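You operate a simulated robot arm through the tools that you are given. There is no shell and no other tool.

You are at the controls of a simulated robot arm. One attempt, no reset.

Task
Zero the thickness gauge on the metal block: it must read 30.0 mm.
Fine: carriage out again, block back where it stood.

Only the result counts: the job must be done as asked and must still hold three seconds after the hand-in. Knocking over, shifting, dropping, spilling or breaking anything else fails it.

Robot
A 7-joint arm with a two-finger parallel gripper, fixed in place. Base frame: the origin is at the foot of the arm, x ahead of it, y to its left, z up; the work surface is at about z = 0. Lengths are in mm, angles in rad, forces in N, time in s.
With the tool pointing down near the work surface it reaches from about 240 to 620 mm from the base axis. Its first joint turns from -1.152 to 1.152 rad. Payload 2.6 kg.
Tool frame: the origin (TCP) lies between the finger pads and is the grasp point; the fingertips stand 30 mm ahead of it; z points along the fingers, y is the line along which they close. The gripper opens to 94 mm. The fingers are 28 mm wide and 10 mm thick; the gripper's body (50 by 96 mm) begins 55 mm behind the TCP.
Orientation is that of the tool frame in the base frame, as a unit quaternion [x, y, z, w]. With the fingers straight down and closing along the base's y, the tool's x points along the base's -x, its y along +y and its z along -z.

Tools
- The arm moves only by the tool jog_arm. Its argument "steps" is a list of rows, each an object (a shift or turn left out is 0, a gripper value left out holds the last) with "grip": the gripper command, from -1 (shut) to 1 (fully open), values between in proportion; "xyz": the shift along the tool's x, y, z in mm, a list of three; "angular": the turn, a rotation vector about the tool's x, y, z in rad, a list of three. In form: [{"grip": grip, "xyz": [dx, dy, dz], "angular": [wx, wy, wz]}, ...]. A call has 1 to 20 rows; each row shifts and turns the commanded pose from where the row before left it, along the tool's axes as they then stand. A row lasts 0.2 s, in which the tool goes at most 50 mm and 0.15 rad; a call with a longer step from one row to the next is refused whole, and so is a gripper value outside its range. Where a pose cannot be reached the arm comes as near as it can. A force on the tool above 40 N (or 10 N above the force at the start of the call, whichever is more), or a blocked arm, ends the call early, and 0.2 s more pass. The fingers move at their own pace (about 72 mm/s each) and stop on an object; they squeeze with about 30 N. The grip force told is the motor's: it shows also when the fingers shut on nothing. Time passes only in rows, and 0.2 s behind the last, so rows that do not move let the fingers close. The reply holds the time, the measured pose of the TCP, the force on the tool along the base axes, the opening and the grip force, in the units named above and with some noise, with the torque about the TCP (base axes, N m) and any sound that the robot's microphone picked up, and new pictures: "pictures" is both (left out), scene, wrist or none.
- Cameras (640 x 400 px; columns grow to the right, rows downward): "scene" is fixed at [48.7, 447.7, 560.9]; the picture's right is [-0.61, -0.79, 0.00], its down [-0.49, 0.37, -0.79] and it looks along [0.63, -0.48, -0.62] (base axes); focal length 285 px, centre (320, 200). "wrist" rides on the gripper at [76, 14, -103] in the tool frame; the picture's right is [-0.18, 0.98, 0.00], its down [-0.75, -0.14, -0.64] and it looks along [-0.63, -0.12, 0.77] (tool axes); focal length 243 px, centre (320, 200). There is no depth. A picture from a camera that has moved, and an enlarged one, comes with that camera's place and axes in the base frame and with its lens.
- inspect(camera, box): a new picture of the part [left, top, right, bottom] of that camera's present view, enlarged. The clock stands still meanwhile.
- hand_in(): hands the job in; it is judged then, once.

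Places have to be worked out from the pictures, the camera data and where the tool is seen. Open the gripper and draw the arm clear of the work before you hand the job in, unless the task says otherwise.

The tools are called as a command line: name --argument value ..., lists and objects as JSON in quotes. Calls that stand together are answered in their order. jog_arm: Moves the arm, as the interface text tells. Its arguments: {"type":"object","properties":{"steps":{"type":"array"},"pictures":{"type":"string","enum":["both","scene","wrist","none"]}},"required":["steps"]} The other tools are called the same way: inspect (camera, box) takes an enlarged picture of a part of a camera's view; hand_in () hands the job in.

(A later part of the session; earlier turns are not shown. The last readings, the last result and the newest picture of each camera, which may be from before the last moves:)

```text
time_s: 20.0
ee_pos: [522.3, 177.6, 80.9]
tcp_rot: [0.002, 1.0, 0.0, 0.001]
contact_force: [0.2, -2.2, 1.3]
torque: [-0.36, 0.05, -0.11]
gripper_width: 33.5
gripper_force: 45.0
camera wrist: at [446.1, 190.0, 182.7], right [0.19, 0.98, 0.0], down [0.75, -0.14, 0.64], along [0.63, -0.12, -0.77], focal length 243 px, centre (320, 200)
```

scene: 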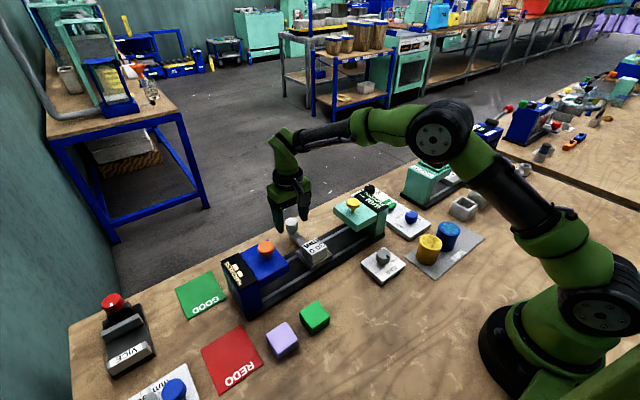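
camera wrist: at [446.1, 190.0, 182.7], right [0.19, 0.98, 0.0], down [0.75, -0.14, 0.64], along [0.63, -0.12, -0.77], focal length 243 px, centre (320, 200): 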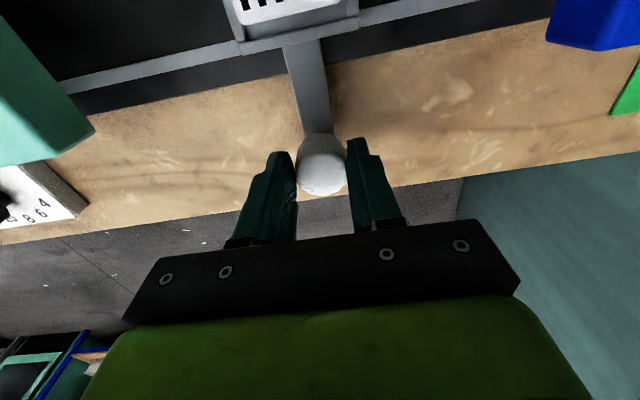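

The knob is gripped (33.5 mm). I'll slide the carriage slowly toward the thickness gauge, first 10 mm to feel the drag.

jog_arm --steps '[{"grip": -1, "xyz": [0, -2, 0]}, {"xyz": [0, -4, 0]}, {"xyz": [0, -4, 0]}, {"xyz": [0, 0, 0]}]'

```text
time_s: 21.0
ee_pos: [521.7, 165.9, 80.5]
tcp_rot: [0.001, 1.0, 0.001, 0.001]
contact_force: [4.0, 1.8, -6.7]
torque: [0.17, -0.36, 0.18]
gripper_width: 33.7
gripper_force: 45.0
camera wrist: at [446.1, 179.8, 182.7], right [0.19, 0.98, 0.0], down [0.75, -0.14, 0.64], along [0.63, -0.12, -0.77], focal length 243 px, centre (320, 200)
```

scene: 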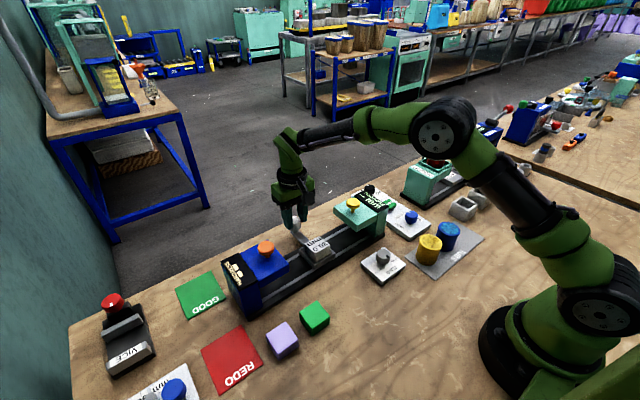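
wrist: 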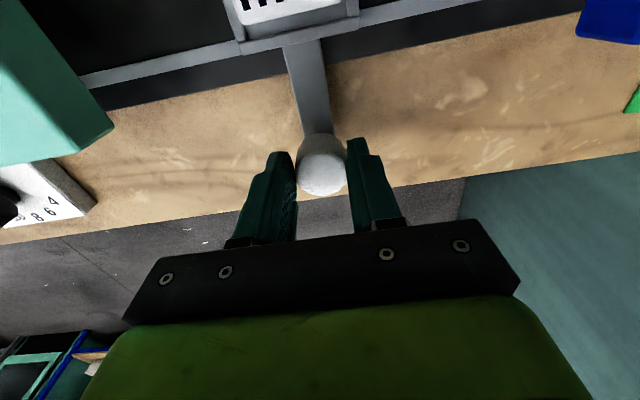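

The carriage follows with little drag. I'll continue another 80 mm, smoothly.

jog_arm --steps '[{"grip": -1, "xyz": [0, -5, 0.3]}, {"xyz": [0, -8, 0.2]}, {"xyz": [0, -10, 0]}, {"xyz": [0, -10, 0]}, {"xyz": [0, -10, 0]}, {"xyz": [0, -10, 0]}, {"xyz": [0, -10, 0]}, {"xyz": [0, -8, 0]}, {"xyz": [0, -6, 0]}, {"xyz": [0, -3, 0]}, {"xyz": [0, 0, 0]}]'

inspect --camera "scene" --box '[290, 170, 410, 260]'

```text
time_s: 23.4
ee_pos: [522.2, 86.1, 80.7]
tcp_rot: [0.002, 1.0, 0.001, 0.001]
contact_force: [-1.5, -0.4, 8.4]
torque: [-0.04, 0.19, 0.0]
gripper_width: 33.5
gripper_force: 44.8
camera wrist: at [446.0, 100.1, 182.7], right [0.19, 0.98, 0.0], down [0.75, -0.15, 0.64], along [0.63, -0.12, -0.77], focal length 243 px, centre (320, 200)
```

scene: 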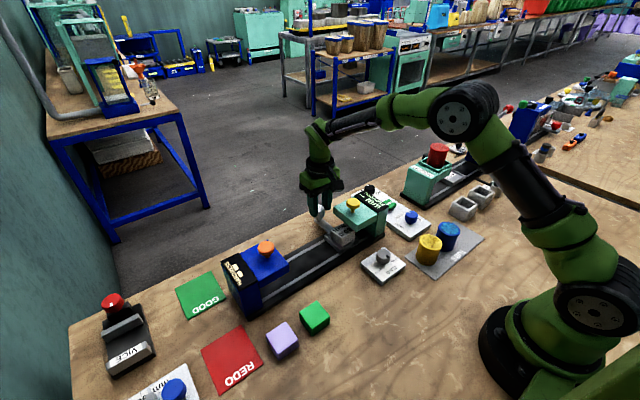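
wrist: 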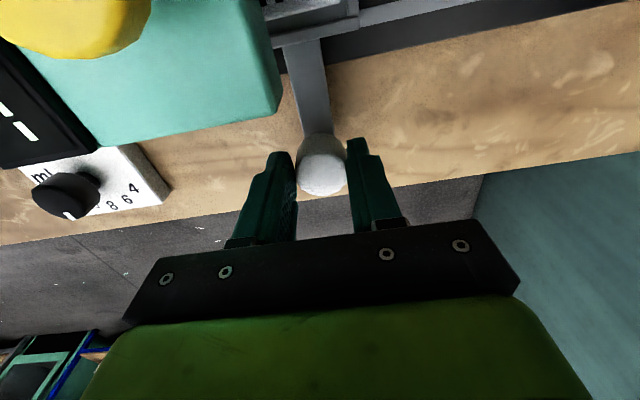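

```text
4.44 times, centred on (350, 215) of scene
camera zoom: at [48.7, 447.6, 561.0], right [-0.61, -0.79, 0.0], down [-0.49, 0.37, -0.79], along [0.63, -0.48, -0.62], focal length 1265 px, centre (187, 133)
```

zoom: 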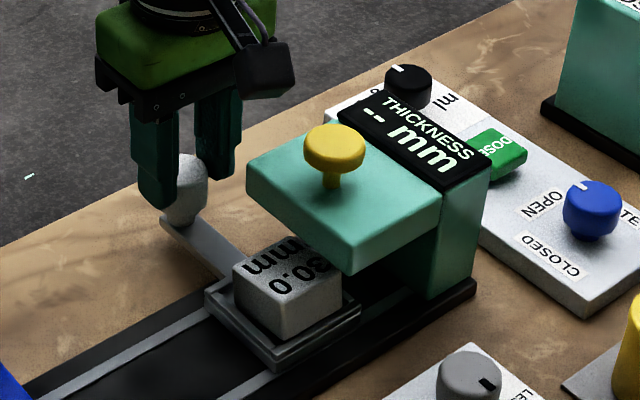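

The block is half under the gauge head. I'll continue in smaller steps toward y≈57, watching for an end stop.

jog_arm --steps '[{"grip": -1, "xyz": [0, -4, 0]}, {"xyz": [0, -5, 0]}, {"xyz": [0, -5, 0]}, {"xyz": [0, -4, 0]}, {"xyz": [0, -3, 0]}, {"xyz": [0, 0, 0]}]' --pictures "none"

inspect --camera "scene" --box '[290, 170, 410, 260]'

```text
time_s: 24.8
ee_pos: [522.4, 65.7, 79.8]
tcp_rot: [0.002, 1.0, 0.0, 0.002]
contact_force: [2.4, 0.6, 7.1]
torque: [-0.13, 0.01, -0.02]
gripper_width: 33.3
gripper_force: 45.3
```

```text
4.44 times, centred on (350, 215) of scene
camera zoom: at [48.7, 447.6, 561.0], right [-0.61, -0.79, 0.0], down [-0.49, 0.37, -0.79], along [0.63, -0.48, -0.62], focal length 1265 px, centre (187, 133)
```

zoom: 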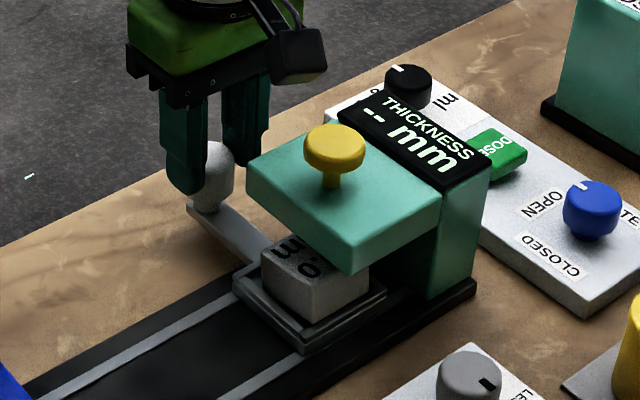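

Still free. I'll advance a further 8 mm in small steps.

jog_arm --steps '[{"grip": -1, "xyz": [0, -3, 0]}, {"xyz": [0, -3, 0]}, {"xyz": [0, -2, 0]}, {"xyz": [0, 0, 0]}]' --pictures "none"

inspect --camera "scene" --box '[310, 180, 400, 255]'

inspect --camera "wrist" --box '[0, 0, 400, 250]'

```text
time_s: 25.8
ee_pos: [522.6, 56.8, 80.8]
tcp_rot: [0.002, 1.0, 0.0, 0.002]
contact_force: [1.4, -1.7, 9.8]
torque: [-0.19, -0.27, 0.19]
gripper_width: 33.5
gripper_force: 45.3
```

```text
5.33 times, centred on (355, 218) of scene
camera zoom: at [48.6, 447.6, 561.0], right [-0.61, -0.79, 0.0], down [-0.49, 0.37, -0.79], along [0.63, -0.48, -0.62], focal length 1518 px, centre (133, 107)
```

zoom: 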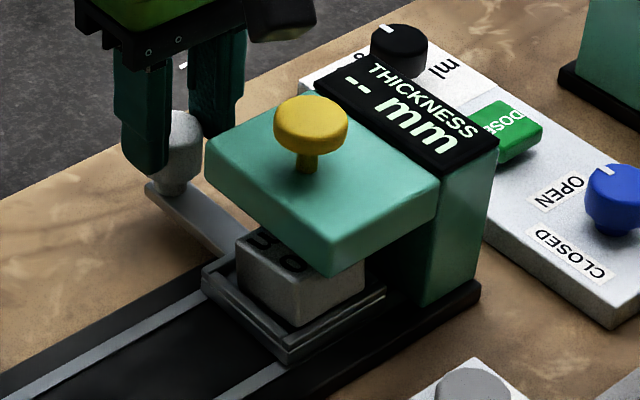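

```text
1.60 times, centred on (200, 125) of wrist
camera zoom: at [445.8, 70.6, 182.6], right [0.19, 0.98, 0.0], down [0.75, -0.14, 0.64], along [0.63, -0.12, -0.76], focal length 388 px, centre (512, 320)
```

zoom: 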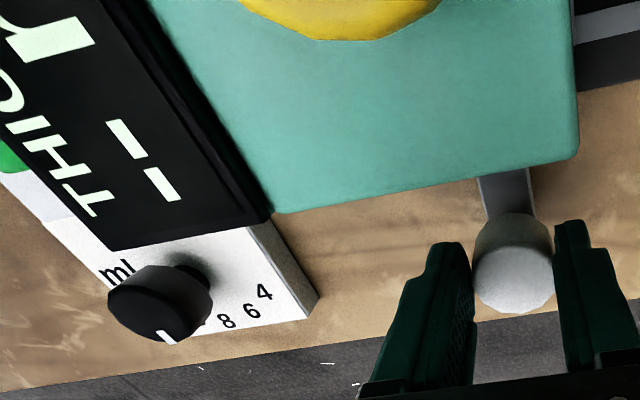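

The carriage is at about y=57, nearly under the button axis, which I estimate at (428, 55.5). I'll nudge 1 mm more, release the handle and lift away.

jog_arm --steps '[{"grip": -1, "xyz": [0, -1, 0]}, {"xyz": [0, 0, 0]}, {"grip": 0.3}, {"grip": 0.3}, {"grip": 0.3}]' --pictures "none"

inspect --camera "scene" --box '[310, 180, 400, 255]'

```text
time_s: 27.0
ee_pos: [521.2, 55.6, 80.2]
tcp_rot: [0.002, 1.0, 0.001, 0.001]
contact_force: [0.8, 0.1, 0.4]
torque: [0.03, -0.02, 0.0]
gripper_width: 61.4
gripper_force: 0.0
```

```text
5.33 times, centred on (355, 218) of scene
camera zoom: at [48.7, 447.7, 560.9], right [-0.61, -0.79, 0.0], down [-0.49, 0.37, -0.79], along [0.63, -0.48, -0.62], focal length 1518 px, centre (133, 107)
```

zoom: 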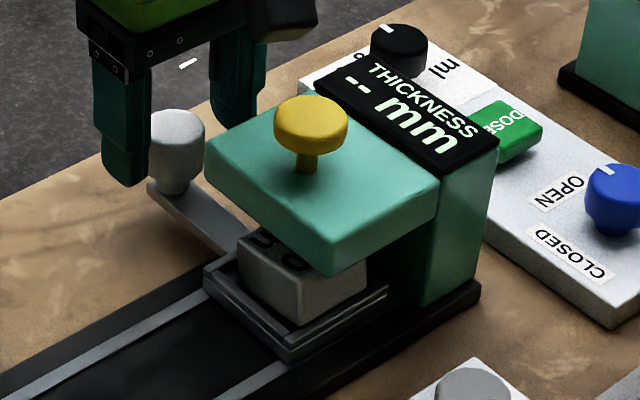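

The handle is released and the carriage has stayed. I'll rise to z≈205, close the fingers and move over the yellow button.

jog_arm --steps '[{"grip": 0.3, "xyz": [0, 0, -10]}, {"xyz": [0, 0, -25]}, {"xyz": [0, 0, -30]}, {"xyz": [0, 0, -30]}, {"xyz": [0, 0, -25]}, {"grip": -1, "xyz": [10, 0, -5]}, {"xyz": [20, 0, 0]}, {"xyz": [25, 0, 0]}, {"xyz": [20, 0, 0]}, {"xyz": [13, 0, 0]}, {"xyz": [5, 0, 0]}, {"xyz": [0, 0, 0]}]'

inspect --camera "wrist" --box '[200, 60, 440, 220]'

inspect --camera "scene" --box '[310, 170, 400, 255]'

```text
time_s: 29.6
ee_pos: [429.1, 56.6, 204.2]
tcp_rot: [0.001, 1.0, 0.002, 0.001]
contact_force: [-0.5, 0.0, 0.8]
torque: [0.04, -0.01, -0.02]
gripper_width: 0.0
gripper_force: 29.8
camera wrist: at [352.2, 70.4, 307.0], right [0.19, 0.98, 0.0], down [0.75, -0.14, 0.64], along [0.63, -0.12, -0.77], focal length 243 px, centre (320, 200)
```

scene: 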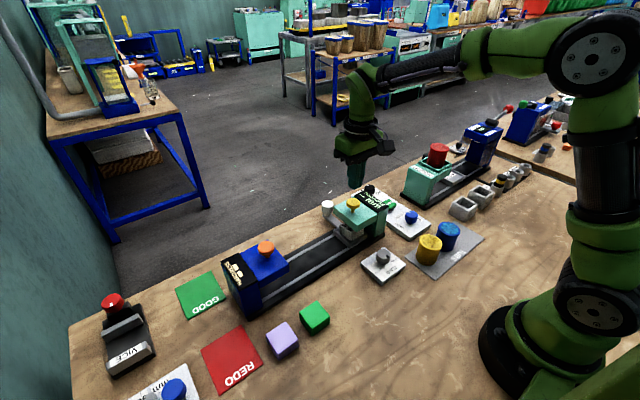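
wrist: 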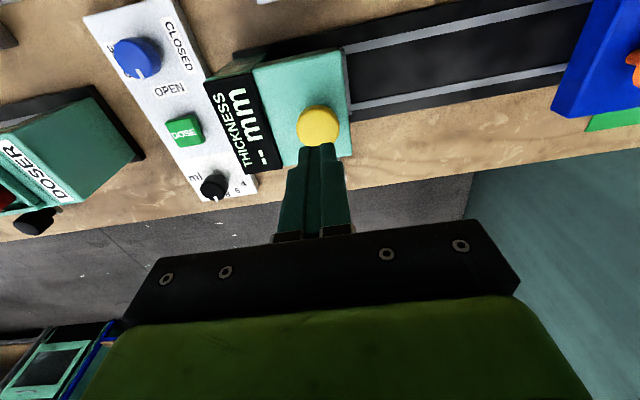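

```text
2.50 times, centred on (320, 140) of wrist
camera zoom: at [352.2, 70.4, 307.0], right [0.19, 0.98, 0.0], down [0.75, -0.14, 0.64], along [0.63, -0.12, -0.77], focal length 606 px, centre (320, 350)
```

zoom: 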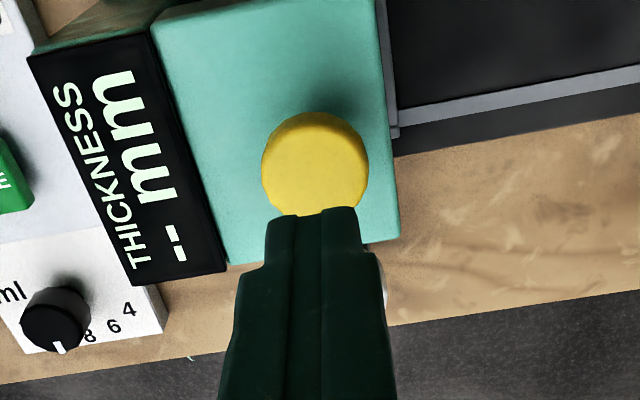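

```text
4.71 times, centred on (355, 212) of scene
camera zoom: at [48.7, 447.7, 560.9], right [-0.61, -0.79, 0.0], down [-0.49, 0.37, -0.79], along [0.63, -0.48, -0.62], focal length 1339 px, centre (155, 141)
```

zoom: 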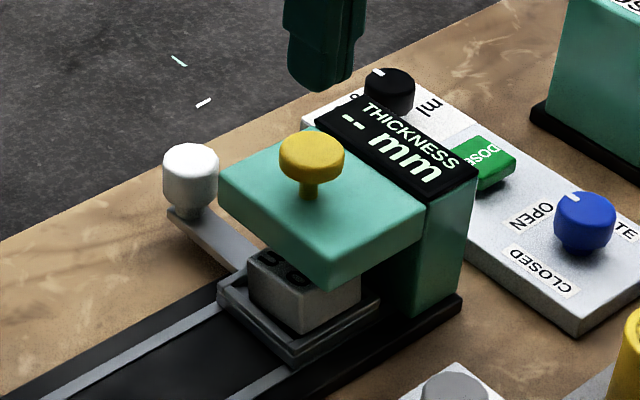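

The closed fingertips are above the button (centre about 427, 55.5, top z≈135). I'll lower to just above it, then press in small steps watching force and display.

jog_arm --steps '[{"grip": -1, "xyz": [1.5, -0.5, 10]}, {"xyz": [0, 0, 10]}, {"xyz": [0, 0, 8]}, {"xyz": [0, 0, 4]}, {"xyz": [0, 0, 2]}, {"xyz": [0, 0, 0]}]' --pictures "none"

inspect --camera "scene" --box '[310, 170, 400, 255]'

```text
time_s: 31.0
ee_pos: [427.3, 54.9, 169.7]
tcp_rot: [0.001, 1.0, 0.0, 0.001]
contact_force: [0.1, 0.4, 0.3]
torque: [0.01, -0.01, -0.01]
gripper_width: 0.0
gripper_force: 29.7
```

```text
4.71 times, centred on (355, 212) of scene
camera zoom: at [48.7, 447.7, 560.9], right [-0.61, -0.79, 0.0], down [-0.49, 0.37, -0.79], along [0.63, -0.48, -0.62], focal length 1339 px, centre (155, 141)
```

zoom: 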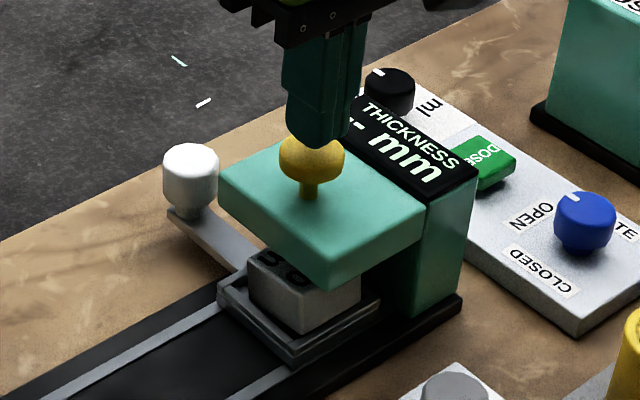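

Close to contact. I'll press down in 2 mm steps.

jog_arm --steps '[{"grip": -1, "xyz": [0, 0, 2]}, {"xyz": [0, 0, 2]}, {"xyz": [0, 0, 2]}, {"xyz": [0, 0, 2]}, {"xyz": [0, 0, 0]}]'

```text
time_s: 32.2
ee_pos: [426.8, 54.7, 162.5]
tcp_rot: [0.002, 1.0, 0.0, 0.001]
contact_force: [-0.3, 0.5, 0.5]
torque: [0.0, -0.02, -0.04]
gripper_width: 0.0
gripper_force: 30.2
camera wrist: at [351.1, 70.1, 264.4], right [0.19, 0.98, 0.0], down [0.75, -0.14, 0.64], along [0.63, -0.12, -0.77], focal length 243 px, centre (320, 200)
```

scene: 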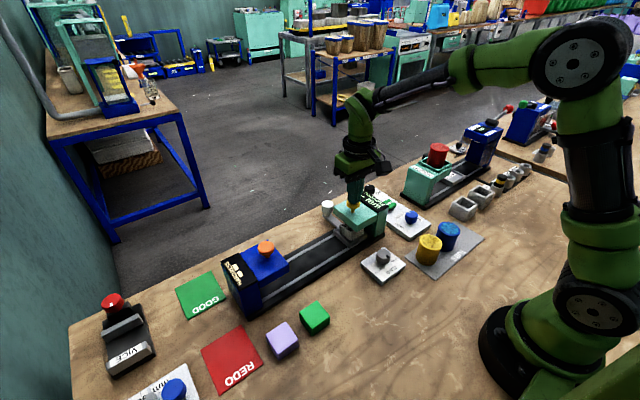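
wrist: 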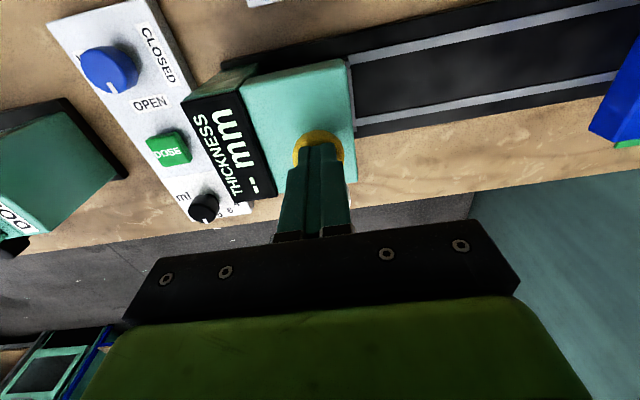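

No contact at fingertip z≈132. I continue down.

jog_arm --steps '[{"grip": -1, "xyz": [0, 0, 1.5]}, {"xyz": [0, 0, 1.5]}, {"xyz": [0, 0, 1.5]}, {"xyz": [0, 0, 0]}]'

inspect --camera "scene" --box '[325, 180, 405, 240]'

```text
time_s: 33.2
ee_pos: [427.6, 56.5, 157.7]
tcp_rot: [0.001, 1.0, 0.001, 0.001]
contact_force: [-0.1, 0.4, 1.9]
torque: [0.04, -0.01, -0.01]
gripper_width: 0.0
gripper_force: 29.9
camera wrist: at [350.9, 69.6, 260.2], right [0.19, 0.98, 0.0], down [0.75, -0.14, 0.64], along [0.63, -0.12, -0.77], focal length 243 px, centre (320, 200)
```

scene: 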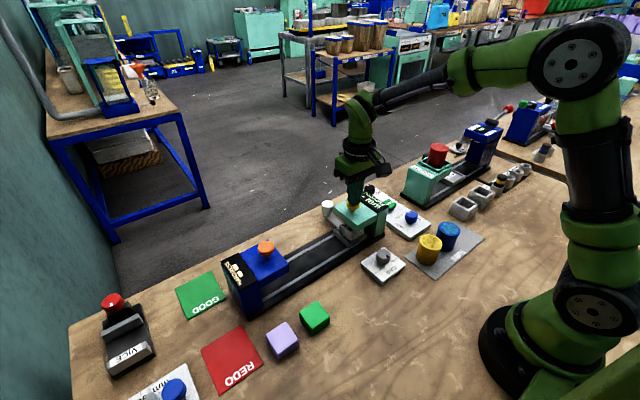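
wrist: 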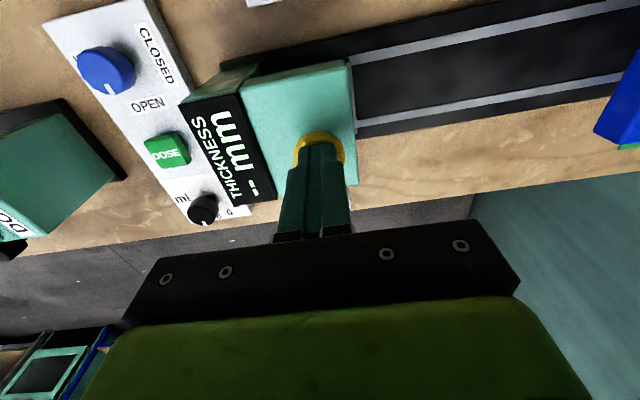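

```text
6.67 times, centred on (365, 210) of scene
camera zoom: at [48.7, 447.7, 560.9], right [-0.61, -0.79, 0.0], down [-0.49, 0.37, -0.79], along [0.63, -0.48, -0.62], focal length 1897 px, centre (20, 133)
```

zoom: 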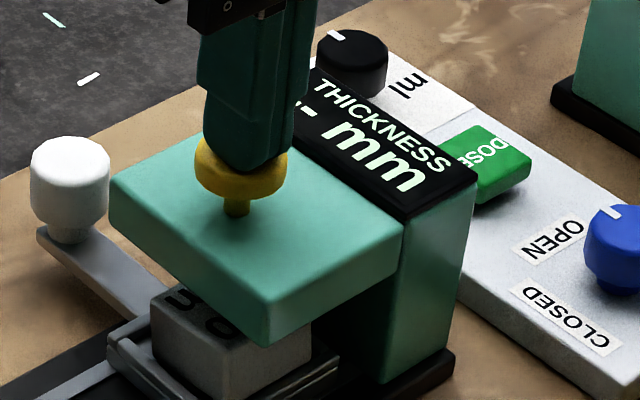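

First touch (about 2 N). I continue pressing in small steps.

jog_arm --steps '[{"grip": -1, "xyz": [0, 0, 1.5]}, {"xyz": [0, 0, 1.5]}, {"xyz": [0, 0, 0]}]' --pictures "wrist"

inspect --camera "wrist" --box '[160, 60, 360, 220]'

inspect --camera "scene" --box '[325, 180, 405, 240]'

```text
time_s: 34.0
ee_pos: [426.8, 55.1, 156.6]
tcp_rot: [0.002, 1.0, 0.0, 0.003]
contact_force: [-10.1, -2.2, 21.7]
torque: [-0.09, 0.43, -0.02]
gripper_width: 0.0
gripper_force: 30.2
camera wrist: at [351.0, 69.6, 258.4], right [0.19, 0.98, 0.0], down [0.75, -0.15, 0.64], along [0.63, -0.12, -0.76], focal length 243 px, centre (320, 200)
```

wrist: 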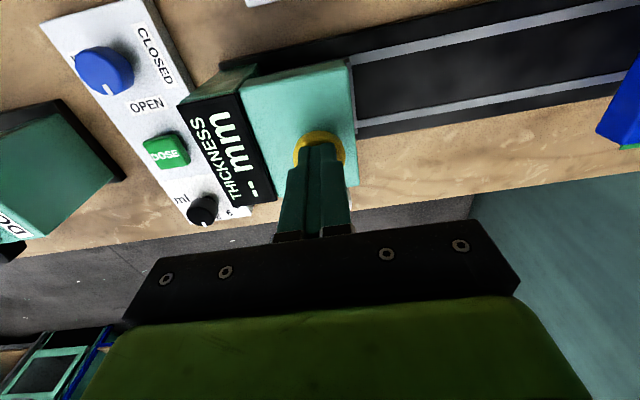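

```text
2.50 times, centred on (260, 140) of wrist
camera zoom: at [351.0, 69.6, 258.4], right [0.19, 0.98, 0.0], down [0.75, -0.15, 0.64], along [0.63, -0.12, -0.76], focal length 606 px, centre (470, 350)
```

zoom: 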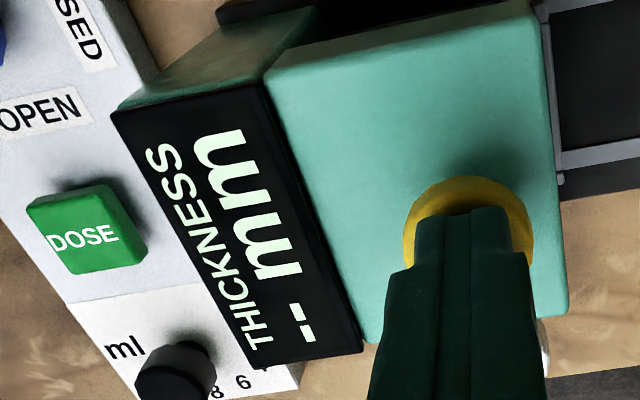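

```text
6.67 times, centred on (365, 210) of scene
camera zoom: at [48.6, 447.6, 561.0], right [-0.61, -0.79, 0.0], down [-0.49, 0.37, -0.79], along [0.63, -0.48, -0.62], focal length 1897 px, centre (20, 133)
```

zoom: 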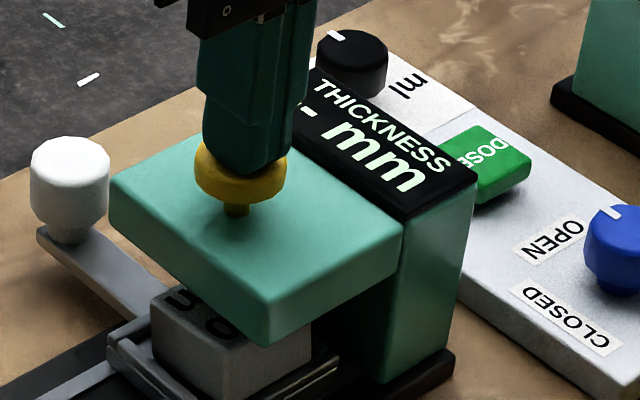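

The force has risen to about 22 N with only about 1 mm of travel and the display still shows "--". I'll press a bit further.

jog_arm --steps '[{"grip": -1, "xyz": [0, 0, 1.5]}, {"xyz": [0, 0, 0]}]' --pictures "none"

inspect --camera "wrist" --box '[160, 60, 360, 220]'

inspect --camera "scene" --box '[325, 180, 405, 240]'

```text
time_s: 34.4
ee_pos: [427.9, 55.8, 157.3]
tcp_rot: [0.003, 1.0, 0.0, 0.003]
contact_force: [-4.8, -1.6, 9.4]
torque: [-0.07, 0.23, 0.03]
gripper_width: 0.1
gripper_force: 30.2
stopped in row 2: the force on the tool passed its limit at 43 N (the readings are from after the stop); the commanded pose is now the measured one
```

```text
2.50 times, centred on (260, 140) of wrist
camera zoom: at [351.0, 69.6, 258.6], right [0.19, 0.98, 0.0], down [0.75, -0.15, 0.65], along [0.63, -0.12, -0.76], focal length 606 px, centre (470, 350)
```

zoom: 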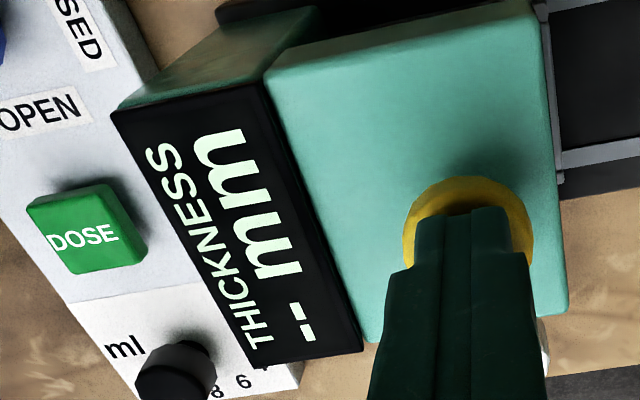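

```text
6.67 times, centred on (365, 210) of scene
camera zoom: at [48.7, 447.6, 561.0], right [-0.61, -0.79, 0.0], down [-0.49, 0.37, -0.79], along [0.63, -0.48, -0.62], focal length 1897 px, centre (20, 133)
```

zoom: 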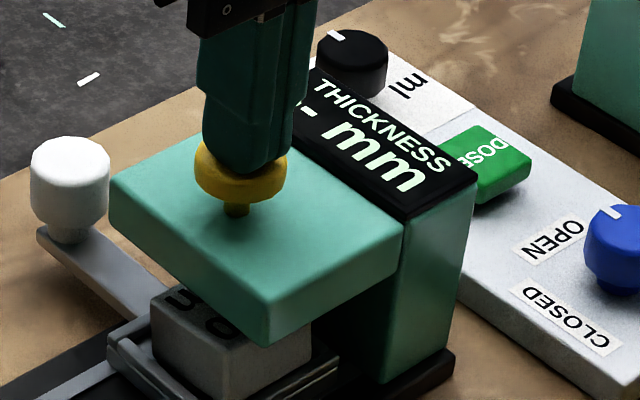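

The button bottomed out at 43 N and the display still reads "--", so perhaps the carriage isn't fully in position yet. I'll lift off and check the display after release.

jog_arm --steps '[{"grip": -1, "xyz": [0, 0, -3]}, {"xyz": [0, 0, -10]}, {"xyz": [0, 0, -20]}, {"xyz": [0, 0, -20]}, {"xyz": [0, 0, 0]}]' --pictures "none"

inspect --camera "scene" --box '[325, 180, 405, 240]'

inspect --camera "wrist" --box '[160, 40, 360, 180]'

inspect --camera "scene" --box '[340, 205, 400, 255]'

```text
time_s: 35.6
ee_pos: [427.9, 56.8, 208.3]
tcp_rot: [0.002, 1.0, 0.001, 0.001]
contact_force: [0.0, -0.6, 0.2]
torque: [0.01, 0.01, 0.0]
gripper_width: 0.0
gripper_force: 30.1
```

```text
6.67 times, centred on (365, 210) of scene
camera zoom: at [48.7, 447.7, 560.9], right [-0.61, -0.79, 0.0], down [-0.49, 0.37, -0.79], along [0.63, -0.48, -0.62], focal length 1897 px, centre (20, 133)
```

zoom: 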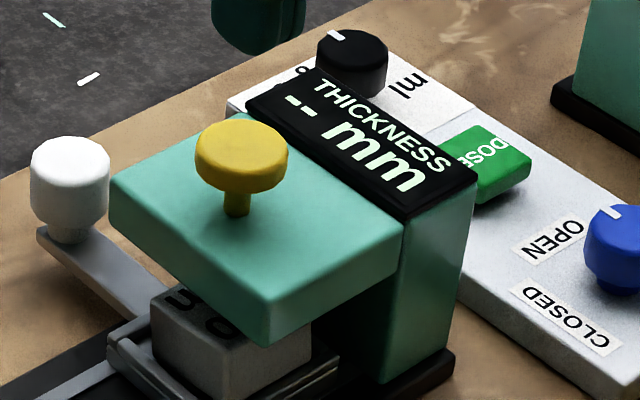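

```text
2.86 times, centred on (260, 110) of wrist
camera zoom: at [350.7, 69.9, 311.1], right [0.19, 0.98, 0.0], down [0.75, -0.15, 0.65], along [0.63, -0.12, -0.76], focal length 693 px, centre (491, 457)
```

zoom: 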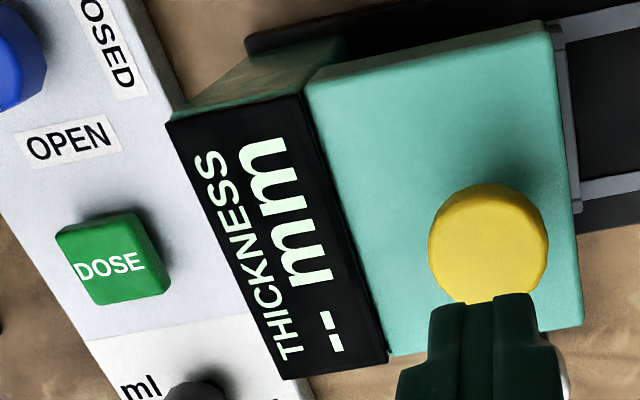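

```text
8.00 times, centred on (370, 230) of scene
camera zoom: at [48.7, 447.7, 560.9], right [-0.61, -0.79, 0.0], down [-0.49, 0.37, -0.79], along [0.63, -0.48, -0.62], focal length 2277 px, centre (-80, -40)
```

zoom: 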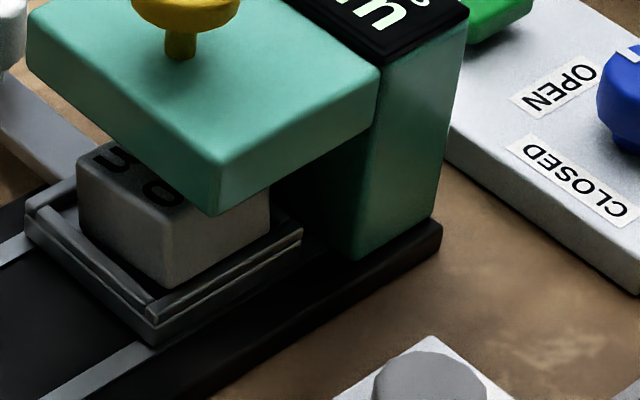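

Display still "--", and the tray's front edge still sticks out past the head, with a gap left to the column, so the carriage must go further in. I'll go back to the handle.

jog_arm --steps '[{"grip": 0.3, "xyz": [-10, 0, 0]}, {"xyz": [-20, 0, 0]}, {"xyz": [-25, 0, 0]}, {"xyz": [-20, 0, 0]}, {"xyz": [-14, 0, 0]}, {"xyz": [-5, 0, 10]}, {"xyz": [0, 0, 25]}, {"xyz": [0, 0, 30]}, {"xyz": [0, 0, 30]}, {"xyz": [0, 0, 20]}, {"xyz": [0, 0, 5]}, {"xyz": [0, 0, 0]}]'

inspect --camera "wrist" --box '[200, 80, 440, 230]'

```text
time_s: 38.2
ee_pos: [522.7, 54.8, 89.1]
tcp_rot: [0.002, 1.0, 0.001, 0.001]
contact_force: [-0.5, 0.2, -0.9]
torque: [-0.01, -0.03, -0.01]
gripper_width: 61.4
gripper_force: 0.0
camera wrist: at [445.2, 69.3, 190.8], right [0.19, 0.98, 0.0], down [0.75, -0.15, 0.64], along [0.63, -0.12, -0.76], focal length 243 px, centre (320, 200)
```

scene: 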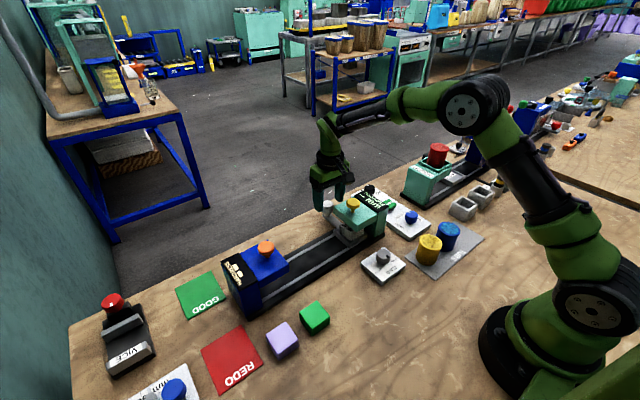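
wrist: 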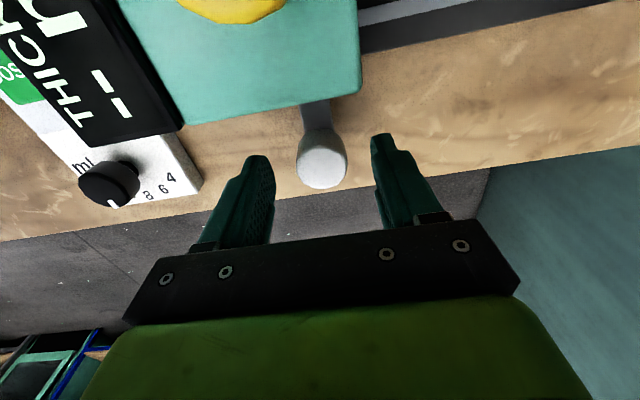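

```text
2.67 times, centred on (320, 155) of wrist
camera zoom: at [445.2, 69.3, 190.8], right [0.19, 0.98, 0.0], down [0.75, -0.15, 0.64], along [0.63, -0.12, -0.76], focal length 647 px, centre (320, 320)
```

zoom: 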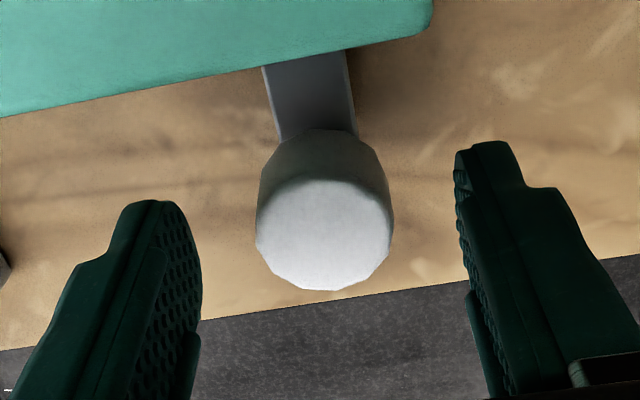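

The knob is between the fingers. I'll lower 8 mm, grip, then push −y in small steps feeling for the stop.

jog_arm --steps '[{"grip": 0.3, "xyz": [0, 0, 5]}, {"xyz": [0, 0, 3]}, {"grip": -1}, {"grip": -1}, {"grip": -1}, {"grip": -1}, {"grip": -1, "xyz": [0, -2, 0]}, {"grip": -1, "xyz": [0, -2, 0]}, {"grip": -1}]' --pictures "none"

inspect --camera "scene" --box '[310, 180, 400, 255]'

```text
time_s: 40.2
ee_pos: [521.8, 54.6, 82.9]
tcp_rot: [0.001, 1.0, 0.003, 0.002]
contact_force: [5.3, 17.3, -2.3]
torque: [0.11, 0.37, -0.1]
gripper_width: 33.5
gripper_force: 45.1
```

```text
5.33 times, centred on (355, 218) of scene
camera zoom: at [48.7, 447.7, 560.9], right [-0.61, -0.79, 0.0], down [-0.49, 0.37, -0.79], along [0.63, -0.48, -0.62], focal length 1518 px, centre (133, 107)
```

zoom: 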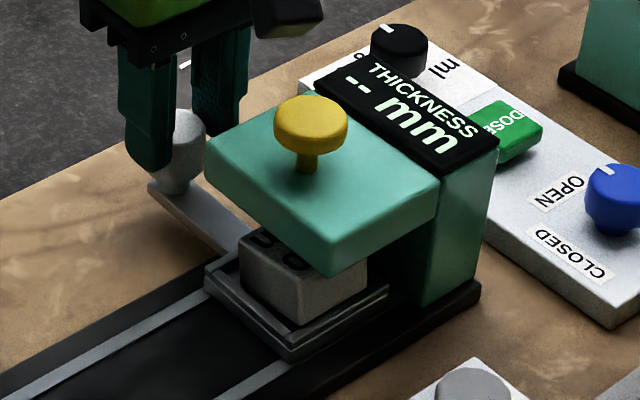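

Pushing now gives +17 N with no further motion, so the carriage is against its end stop at y≈54.6. I'll release it there, lift off, and press the button again with a longer hold.

jog_arm --steps '[{"grip": -1}, {"grip": 0.3}, {"grip": 0.3}, {"grip": 0.3}, {"grip": 0.3, "xyz": [0, 0, -10]}, {"xyz": [0, 0, -25]}, {"xyz": [0, 0, -30]}, {"xyz": [0, 0, -30]}, {"xyz": [0, 0, -25]}, {"grip": -1, "xyz": [10, 0, -5]}, {"xyz": [20, 0, 0]}, {"xyz": [25, 0, 0]}, {"xyz": [20, 0, 0]}, {"xyz": [13, 0, 0]}, {"xyz": [7, 2, 0]}, {"xyz": [0, 0, 0]}]'

inspect --camera "scene" --box '[310, 180, 400, 255]'

inspect --camera "wrist" --box '[200, 60, 440, 220]'

```text
time_s: 43.6
ee_pos: [427.2, 53.3, 205.8]
tcp_rot: [0.002, 1.0, 0.001, 0.002]
contact_force: [-0.3, 1.3, -0.4]
torque: [-0.04, 0.01, 0.0]
gripper_width: 0.2
gripper_force: 29.7
camera wrist: at [349.7, 67.9, 307.8], right [0.19, 0.98, 0.0], down [0.75, -0.15, 0.64], along [0.63, -0.12, -0.76], focal length 243 px, centre (320, 200)
```

scene: 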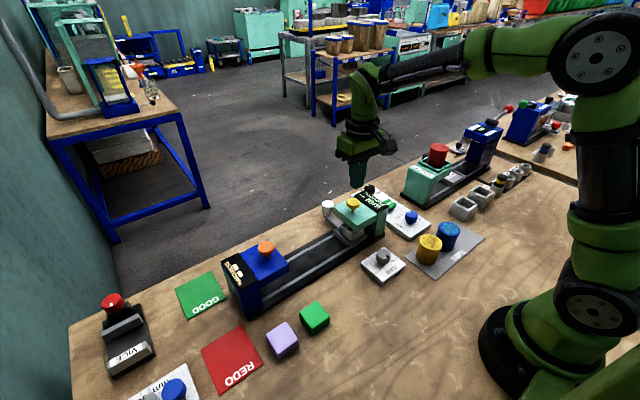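
wrist: 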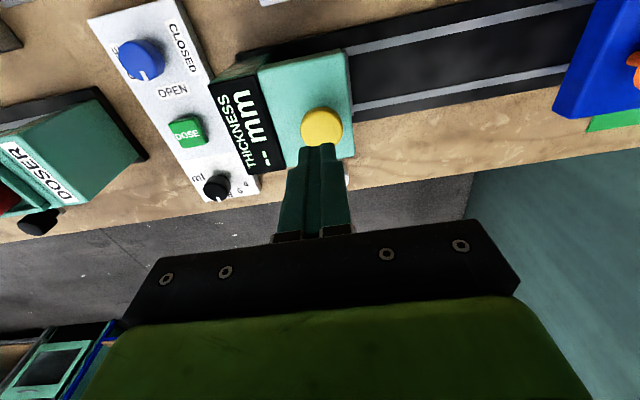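

```text
5.33 times, centred on (355, 218) of scene
camera zoom: at [48.7, 447.7, 560.9], right [-0.61, -0.79, 0.0], down [-0.49, 0.37, -0.79], along [0.63, -0.48, -0.62], focal length 1518 px, centre (133, 107)
```

zoom: 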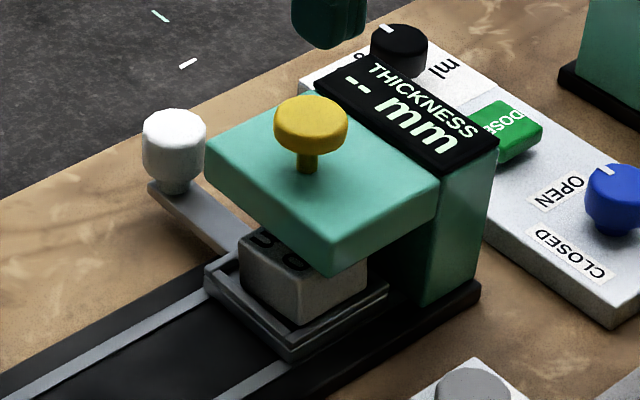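

```text
2.50 times, centred on (320, 140) of wrist
camera zoom: at [349.7, 67.9, 307.8], right [0.19, 0.98, 0.0], down [0.75, -0.15, 0.64], along [0.63, -0.12, -0.76], focal length 606 px, centre (320, 350)
```

zoom: 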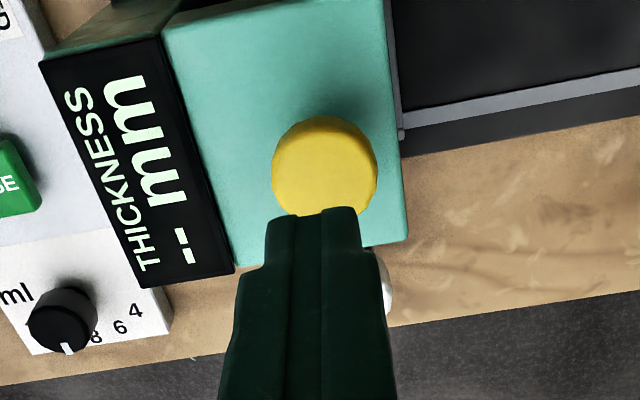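

Button centre about (426, 55.5). I'll centre on it, press to the bottom again gently, and hold for a couple of seconds watching the display.

jog_arm --steps '[{"grip": -1, "xyz": [0.8, 1.7, 12]}, {"xyz": [0, 0, 15]}, {"xyz": [0, 0, 10]}, {"xyz": [0, 0, 4]}, {"xyz": [0, 0, 2]}, {"xyz": [0, 0, 1.5]}, {"xyz": [0, 0, 1.5]}, {"xyz": [0, 0, 0]}]' --pictures "none"

inspect --camera "scene" --box '[325, 180, 405, 240]'

```text
time_s: 45.4
ee_pos: [425.3, 55.2, 161.2]
tcp_rot: [0.003, 1.0, 0.0, 0.002]
contact_force: [-0.7, 0.6, 0.6]
torque: [0.02, 0.03, 0.01]
gripper_width: 0.2
gripper_force: 29.6
```

```text
6.67 times, centred on (365, 210) of scene
camera zoom: at [48.7, 447.7, 560.9], right [-0.61, -0.79, 0.0], down [-0.49, 0.37, -0.79], along [0.63, -0.48, -0.62], focal length 1897 px, centre (20, 133)
```

zoom: 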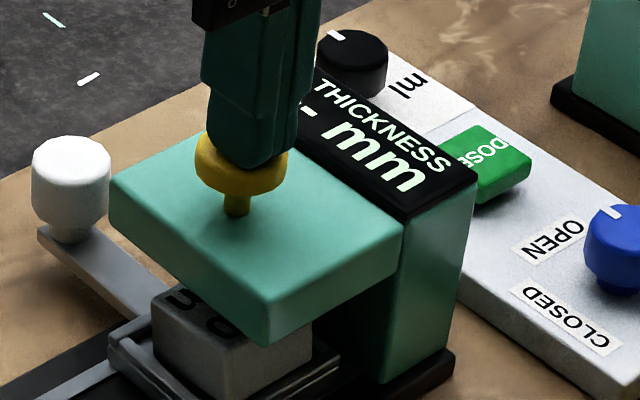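

jog_arm --steps '[{"grip": -1, "xyz": [0, 0, 1.5]}, {"xyz": [0, 0, 1.5]}, {"xyz": [0, 0, 1]}, {"xyz": [0, 0, 0]}, {"xyz": [0, 0, 0]}]' --pictures "none"

inspect --camera "scene" --box '[325, 180, 405, 240]'

inspect --camera "wrist" --box '[160, 60, 360, 220]'

```text
time_s: 46.6
ee_pos: [426.7, 56.3, 156.5]
tcp_rot: [0.003, 1.0, 0.001, 0.003]
contact_force: [-3.8, -2.2, 11.0]
torque: [-0.13, 0.24, 0.02]
gripper_width: 0.0
gripper_force: 29.4
```

```text
6.67 times, centred on (365, 210) of scene
camera zoom: at [48.6, 447.6, 561.0], right [-0.61, -0.79, 0.0], down [-0.49, 0.37, -0.79], along [0.63, -0.48, -0.62], focal length 1897 px, centre (20, 133)
```

zoom: 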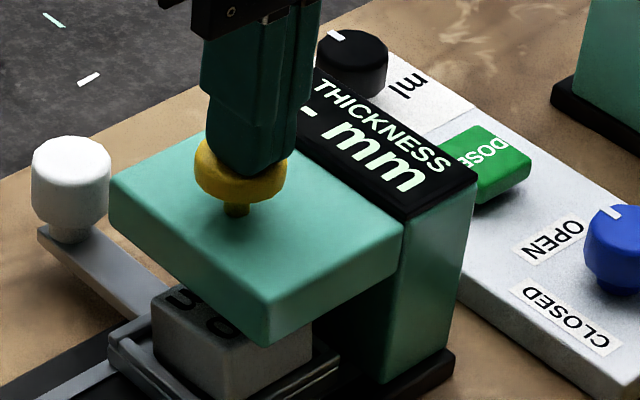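

```text
2.50 times, centred on (260, 140) of wrist
camera zoom: at [349.4, 69.2, 258.5], right [0.19, 0.98, 0.0], down [0.75, -0.15, 0.65], along [0.63, -0.12, -0.76], focal length 606 px, centre (470, 350)
```

zoom: 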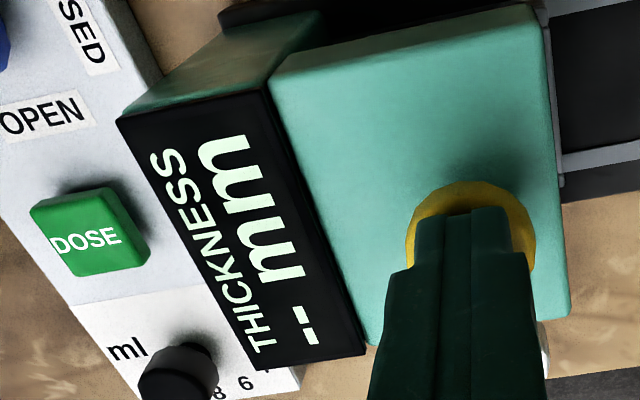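

Still "--" at 11 N. I'll hold the button for 2 s and look again.

jog_arm --steps '[{"grip": -1, "xyz": [0, 0, 0.5]}, {"xyz": [0, 0, 0]}, {"xyz": [0, 0, 0]}, {"xyz": [0, 0, 0]}, {"xyz": [0, 0, 0]}, {"xyz": [0, 0, 0]}, {"xyz": [0, 0, 0]}, {"xyz": [0, 0, 0]}, {"xyz": [0, 0, 0]}, {"xyz": [0, 0, 0]}]' --pictures "none"

inspect --camera "wrist" --box '[160, 60, 360, 220]'

inspect --camera "scene" --box '[310, 180, 400, 255]'

```text
time_s: 48.8
ee_pos: [425.9, 56.2, 156.3]
tcp_rot: [0.003, 1.0, 0.0, 0.003]
contact_force: [-10.2, -4.7, 29.2]
torque: [-0.15, 0.67, 0.02]
gripper_width: 0.0
gripper_force: 30.4
```

```text
2.50 times, centred on (260, 140) of wrist
camera zoom: at [349.7, 69.4, 258.1], right [0.19, 0.98, 0.0], down [0.75, -0.15, 0.65], along [0.64, -0.12, -0.76], focal length 606 px, centre (470, 350)
```

zoom: 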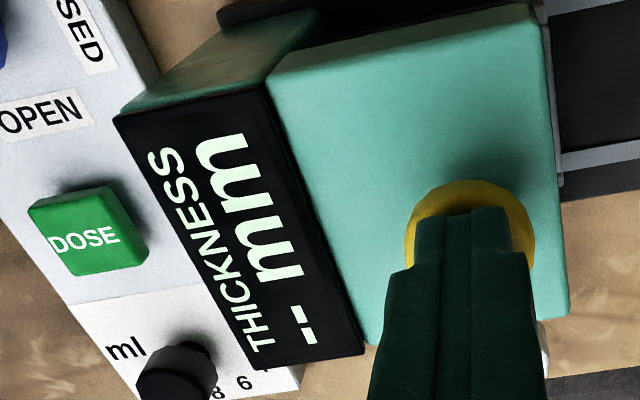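

```text
5.33 times, centred on (355, 218) of scene
camera zoom: at [48.5, 447.6, 561.0], right [-0.61, -0.79, 0.0], down [-0.49, 0.37, -0.79], along [0.63, -0.48, -0.62], focal length 1518 px, centre (133, 107)
```

zoom: 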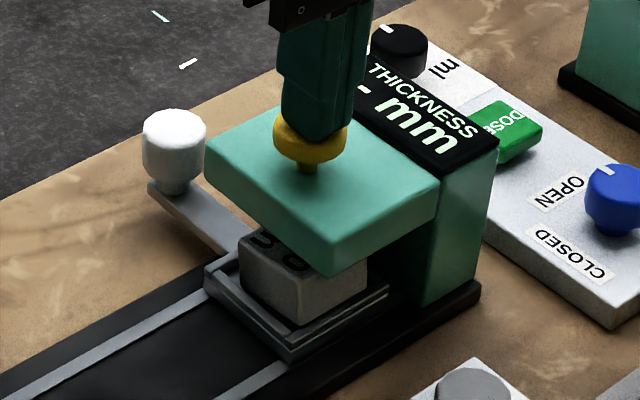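

Still "--" while held. I'll release the button and look at whether the reading appears on release.

jog_arm --steps '[{"grip": -1, "xyz": [0, 0, -3]}, {"xyz": [0, 0, -6]}, {"xyz": [0, 0, -15]}, {"xyz": [0, 0, -20]}, {"xyz": [0, 0, 0]}]' --pictures "none"

inspect --camera "scene" --box '[325, 180, 405, 240]'

inspect --camera "scene" --box '[225, 230, 295, 290]'

inspect --camera "scene" --box '[345, 215, 395, 255]'

```text
time_s: 50.0
ee_pos: [424.6, 55.5, 198.8]
tcp_rot: [0.002, 1.0, 0.001, 0.002]
contact_force: [0.0, -0.7, 0.4]
torque: [0.01, 0.03, 0.0]
gripper_width: 0.1
gripper_force: 30.3
```

```text
6.67 times, centred on (365, 210) of scene
camera zoom: at [48.7, 447.7, 560.9], right [-0.61, -0.79, 0.0], down [-0.49, 0.37, -0.79], along [0.63, -0.48, -0.62], focal length 1897 px, centre (20, 133)
```

zoom: 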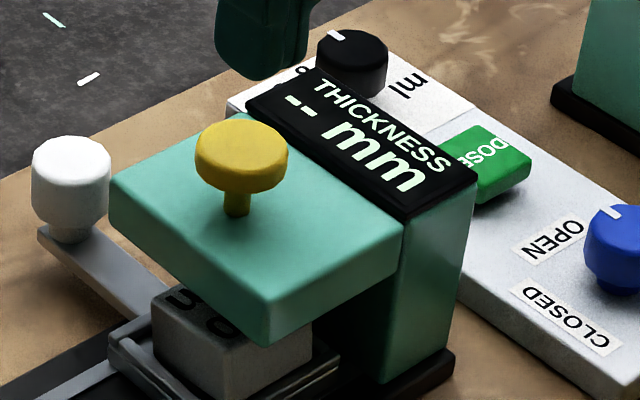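

```text
6.67 times, centred on (260, 260) of scene
camera zoom: at [48.7, 447.7, 560.9], right [-0.61, -0.79, 0.0], down [-0.49, 0.37, -0.79], along [0.63, -0.48, -0.62], focal length 1897 px, centre (720, -200)
```

zoom: 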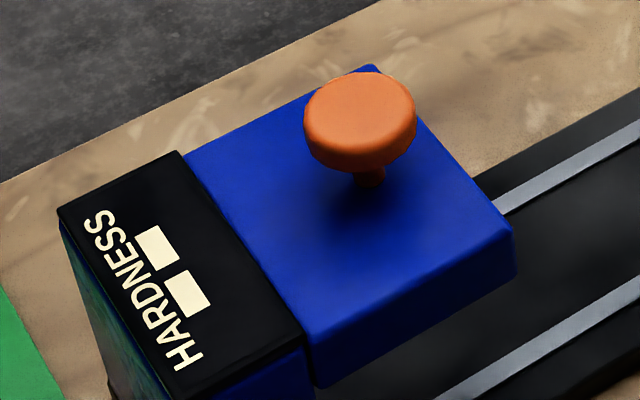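

```text
10.00 times, centred on (370, 235) of scene
camera zoom: at [48.7, 447.7, 560.9], right [-0.61, -0.79, 0.0], down [-0.49, 0.37, -0.79], along [0.63, -0.48, -0.62], focal length 2846 px, centre (-180, -150)
```

zoom: 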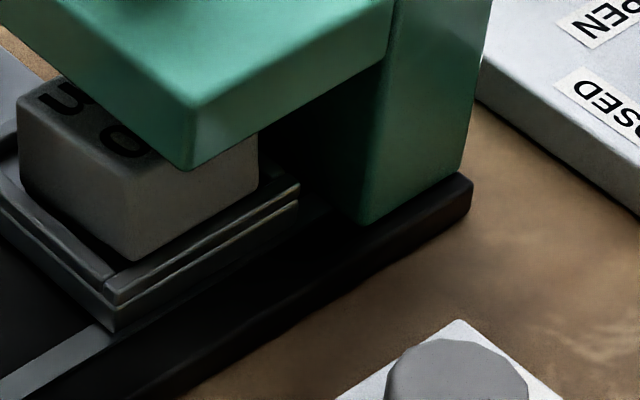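

The display still shows "--" after release. Let me look closely at the yellow knob and the surrounding panel for how it's meant to work.

inspect --camera "scene" --box '[340, 190, 380, 220]'

inspect --camera "scene" --box '[400, 120, 540, 220]'

inspect --camera "wrist" --box '[0, 0, 360, 240]'

```text
13.33 times, centred on (360, 205) of scene
camera zoom: at [48.7, 447.7, 560.9], right [-0.61, -0.79, 0.0], down [-0.49, 0.37, -0.79], along [0.63, -0.48, -0.62], focal length 3795 px, centre (-213, 133)
```

zoom: 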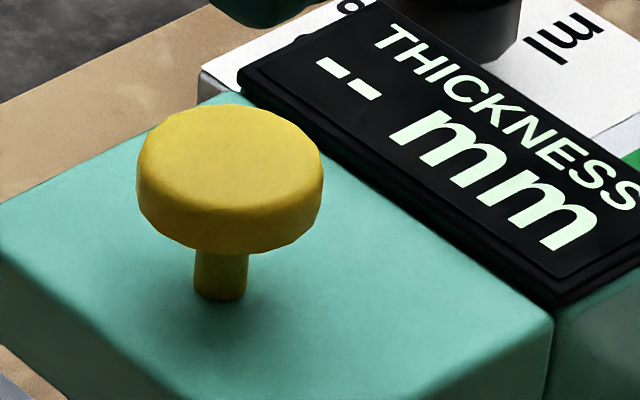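

```text
4.00 times, centred on (470, 170) of scene
camera zoom: at [48.7, 447.7, 560.9], right [-0.61, -0.79, 0.0], down [-0.49, 0.37, -0.79], along [0.63, -0.48, -0.62], focal length 1138 px, centre (-280, 320)
```

zoom: 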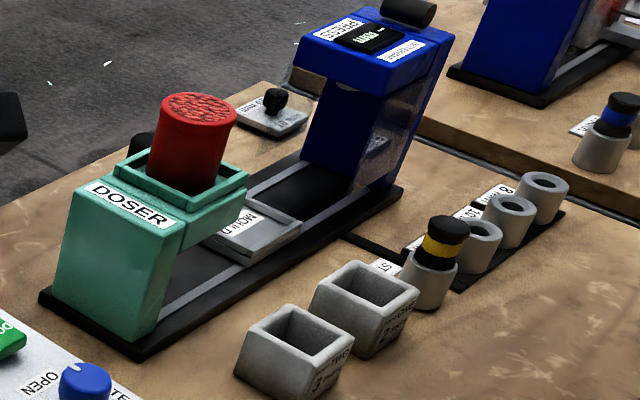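

```text
1.67 times, centred on (180, 120) of wrist
camera zoom: at [348.8, 69.3, 301.2], right [0.19, 0.98, 0.0], down [0.75, -0.15, 0.64], along [0.63, -0.12, -0.76], focal length 404 px, centre (553, 333)
```

zoom: 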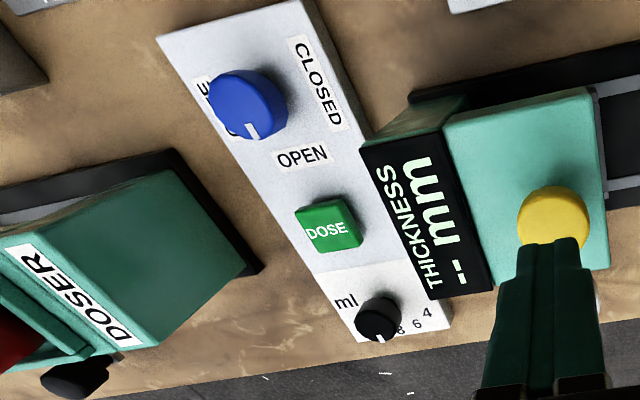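

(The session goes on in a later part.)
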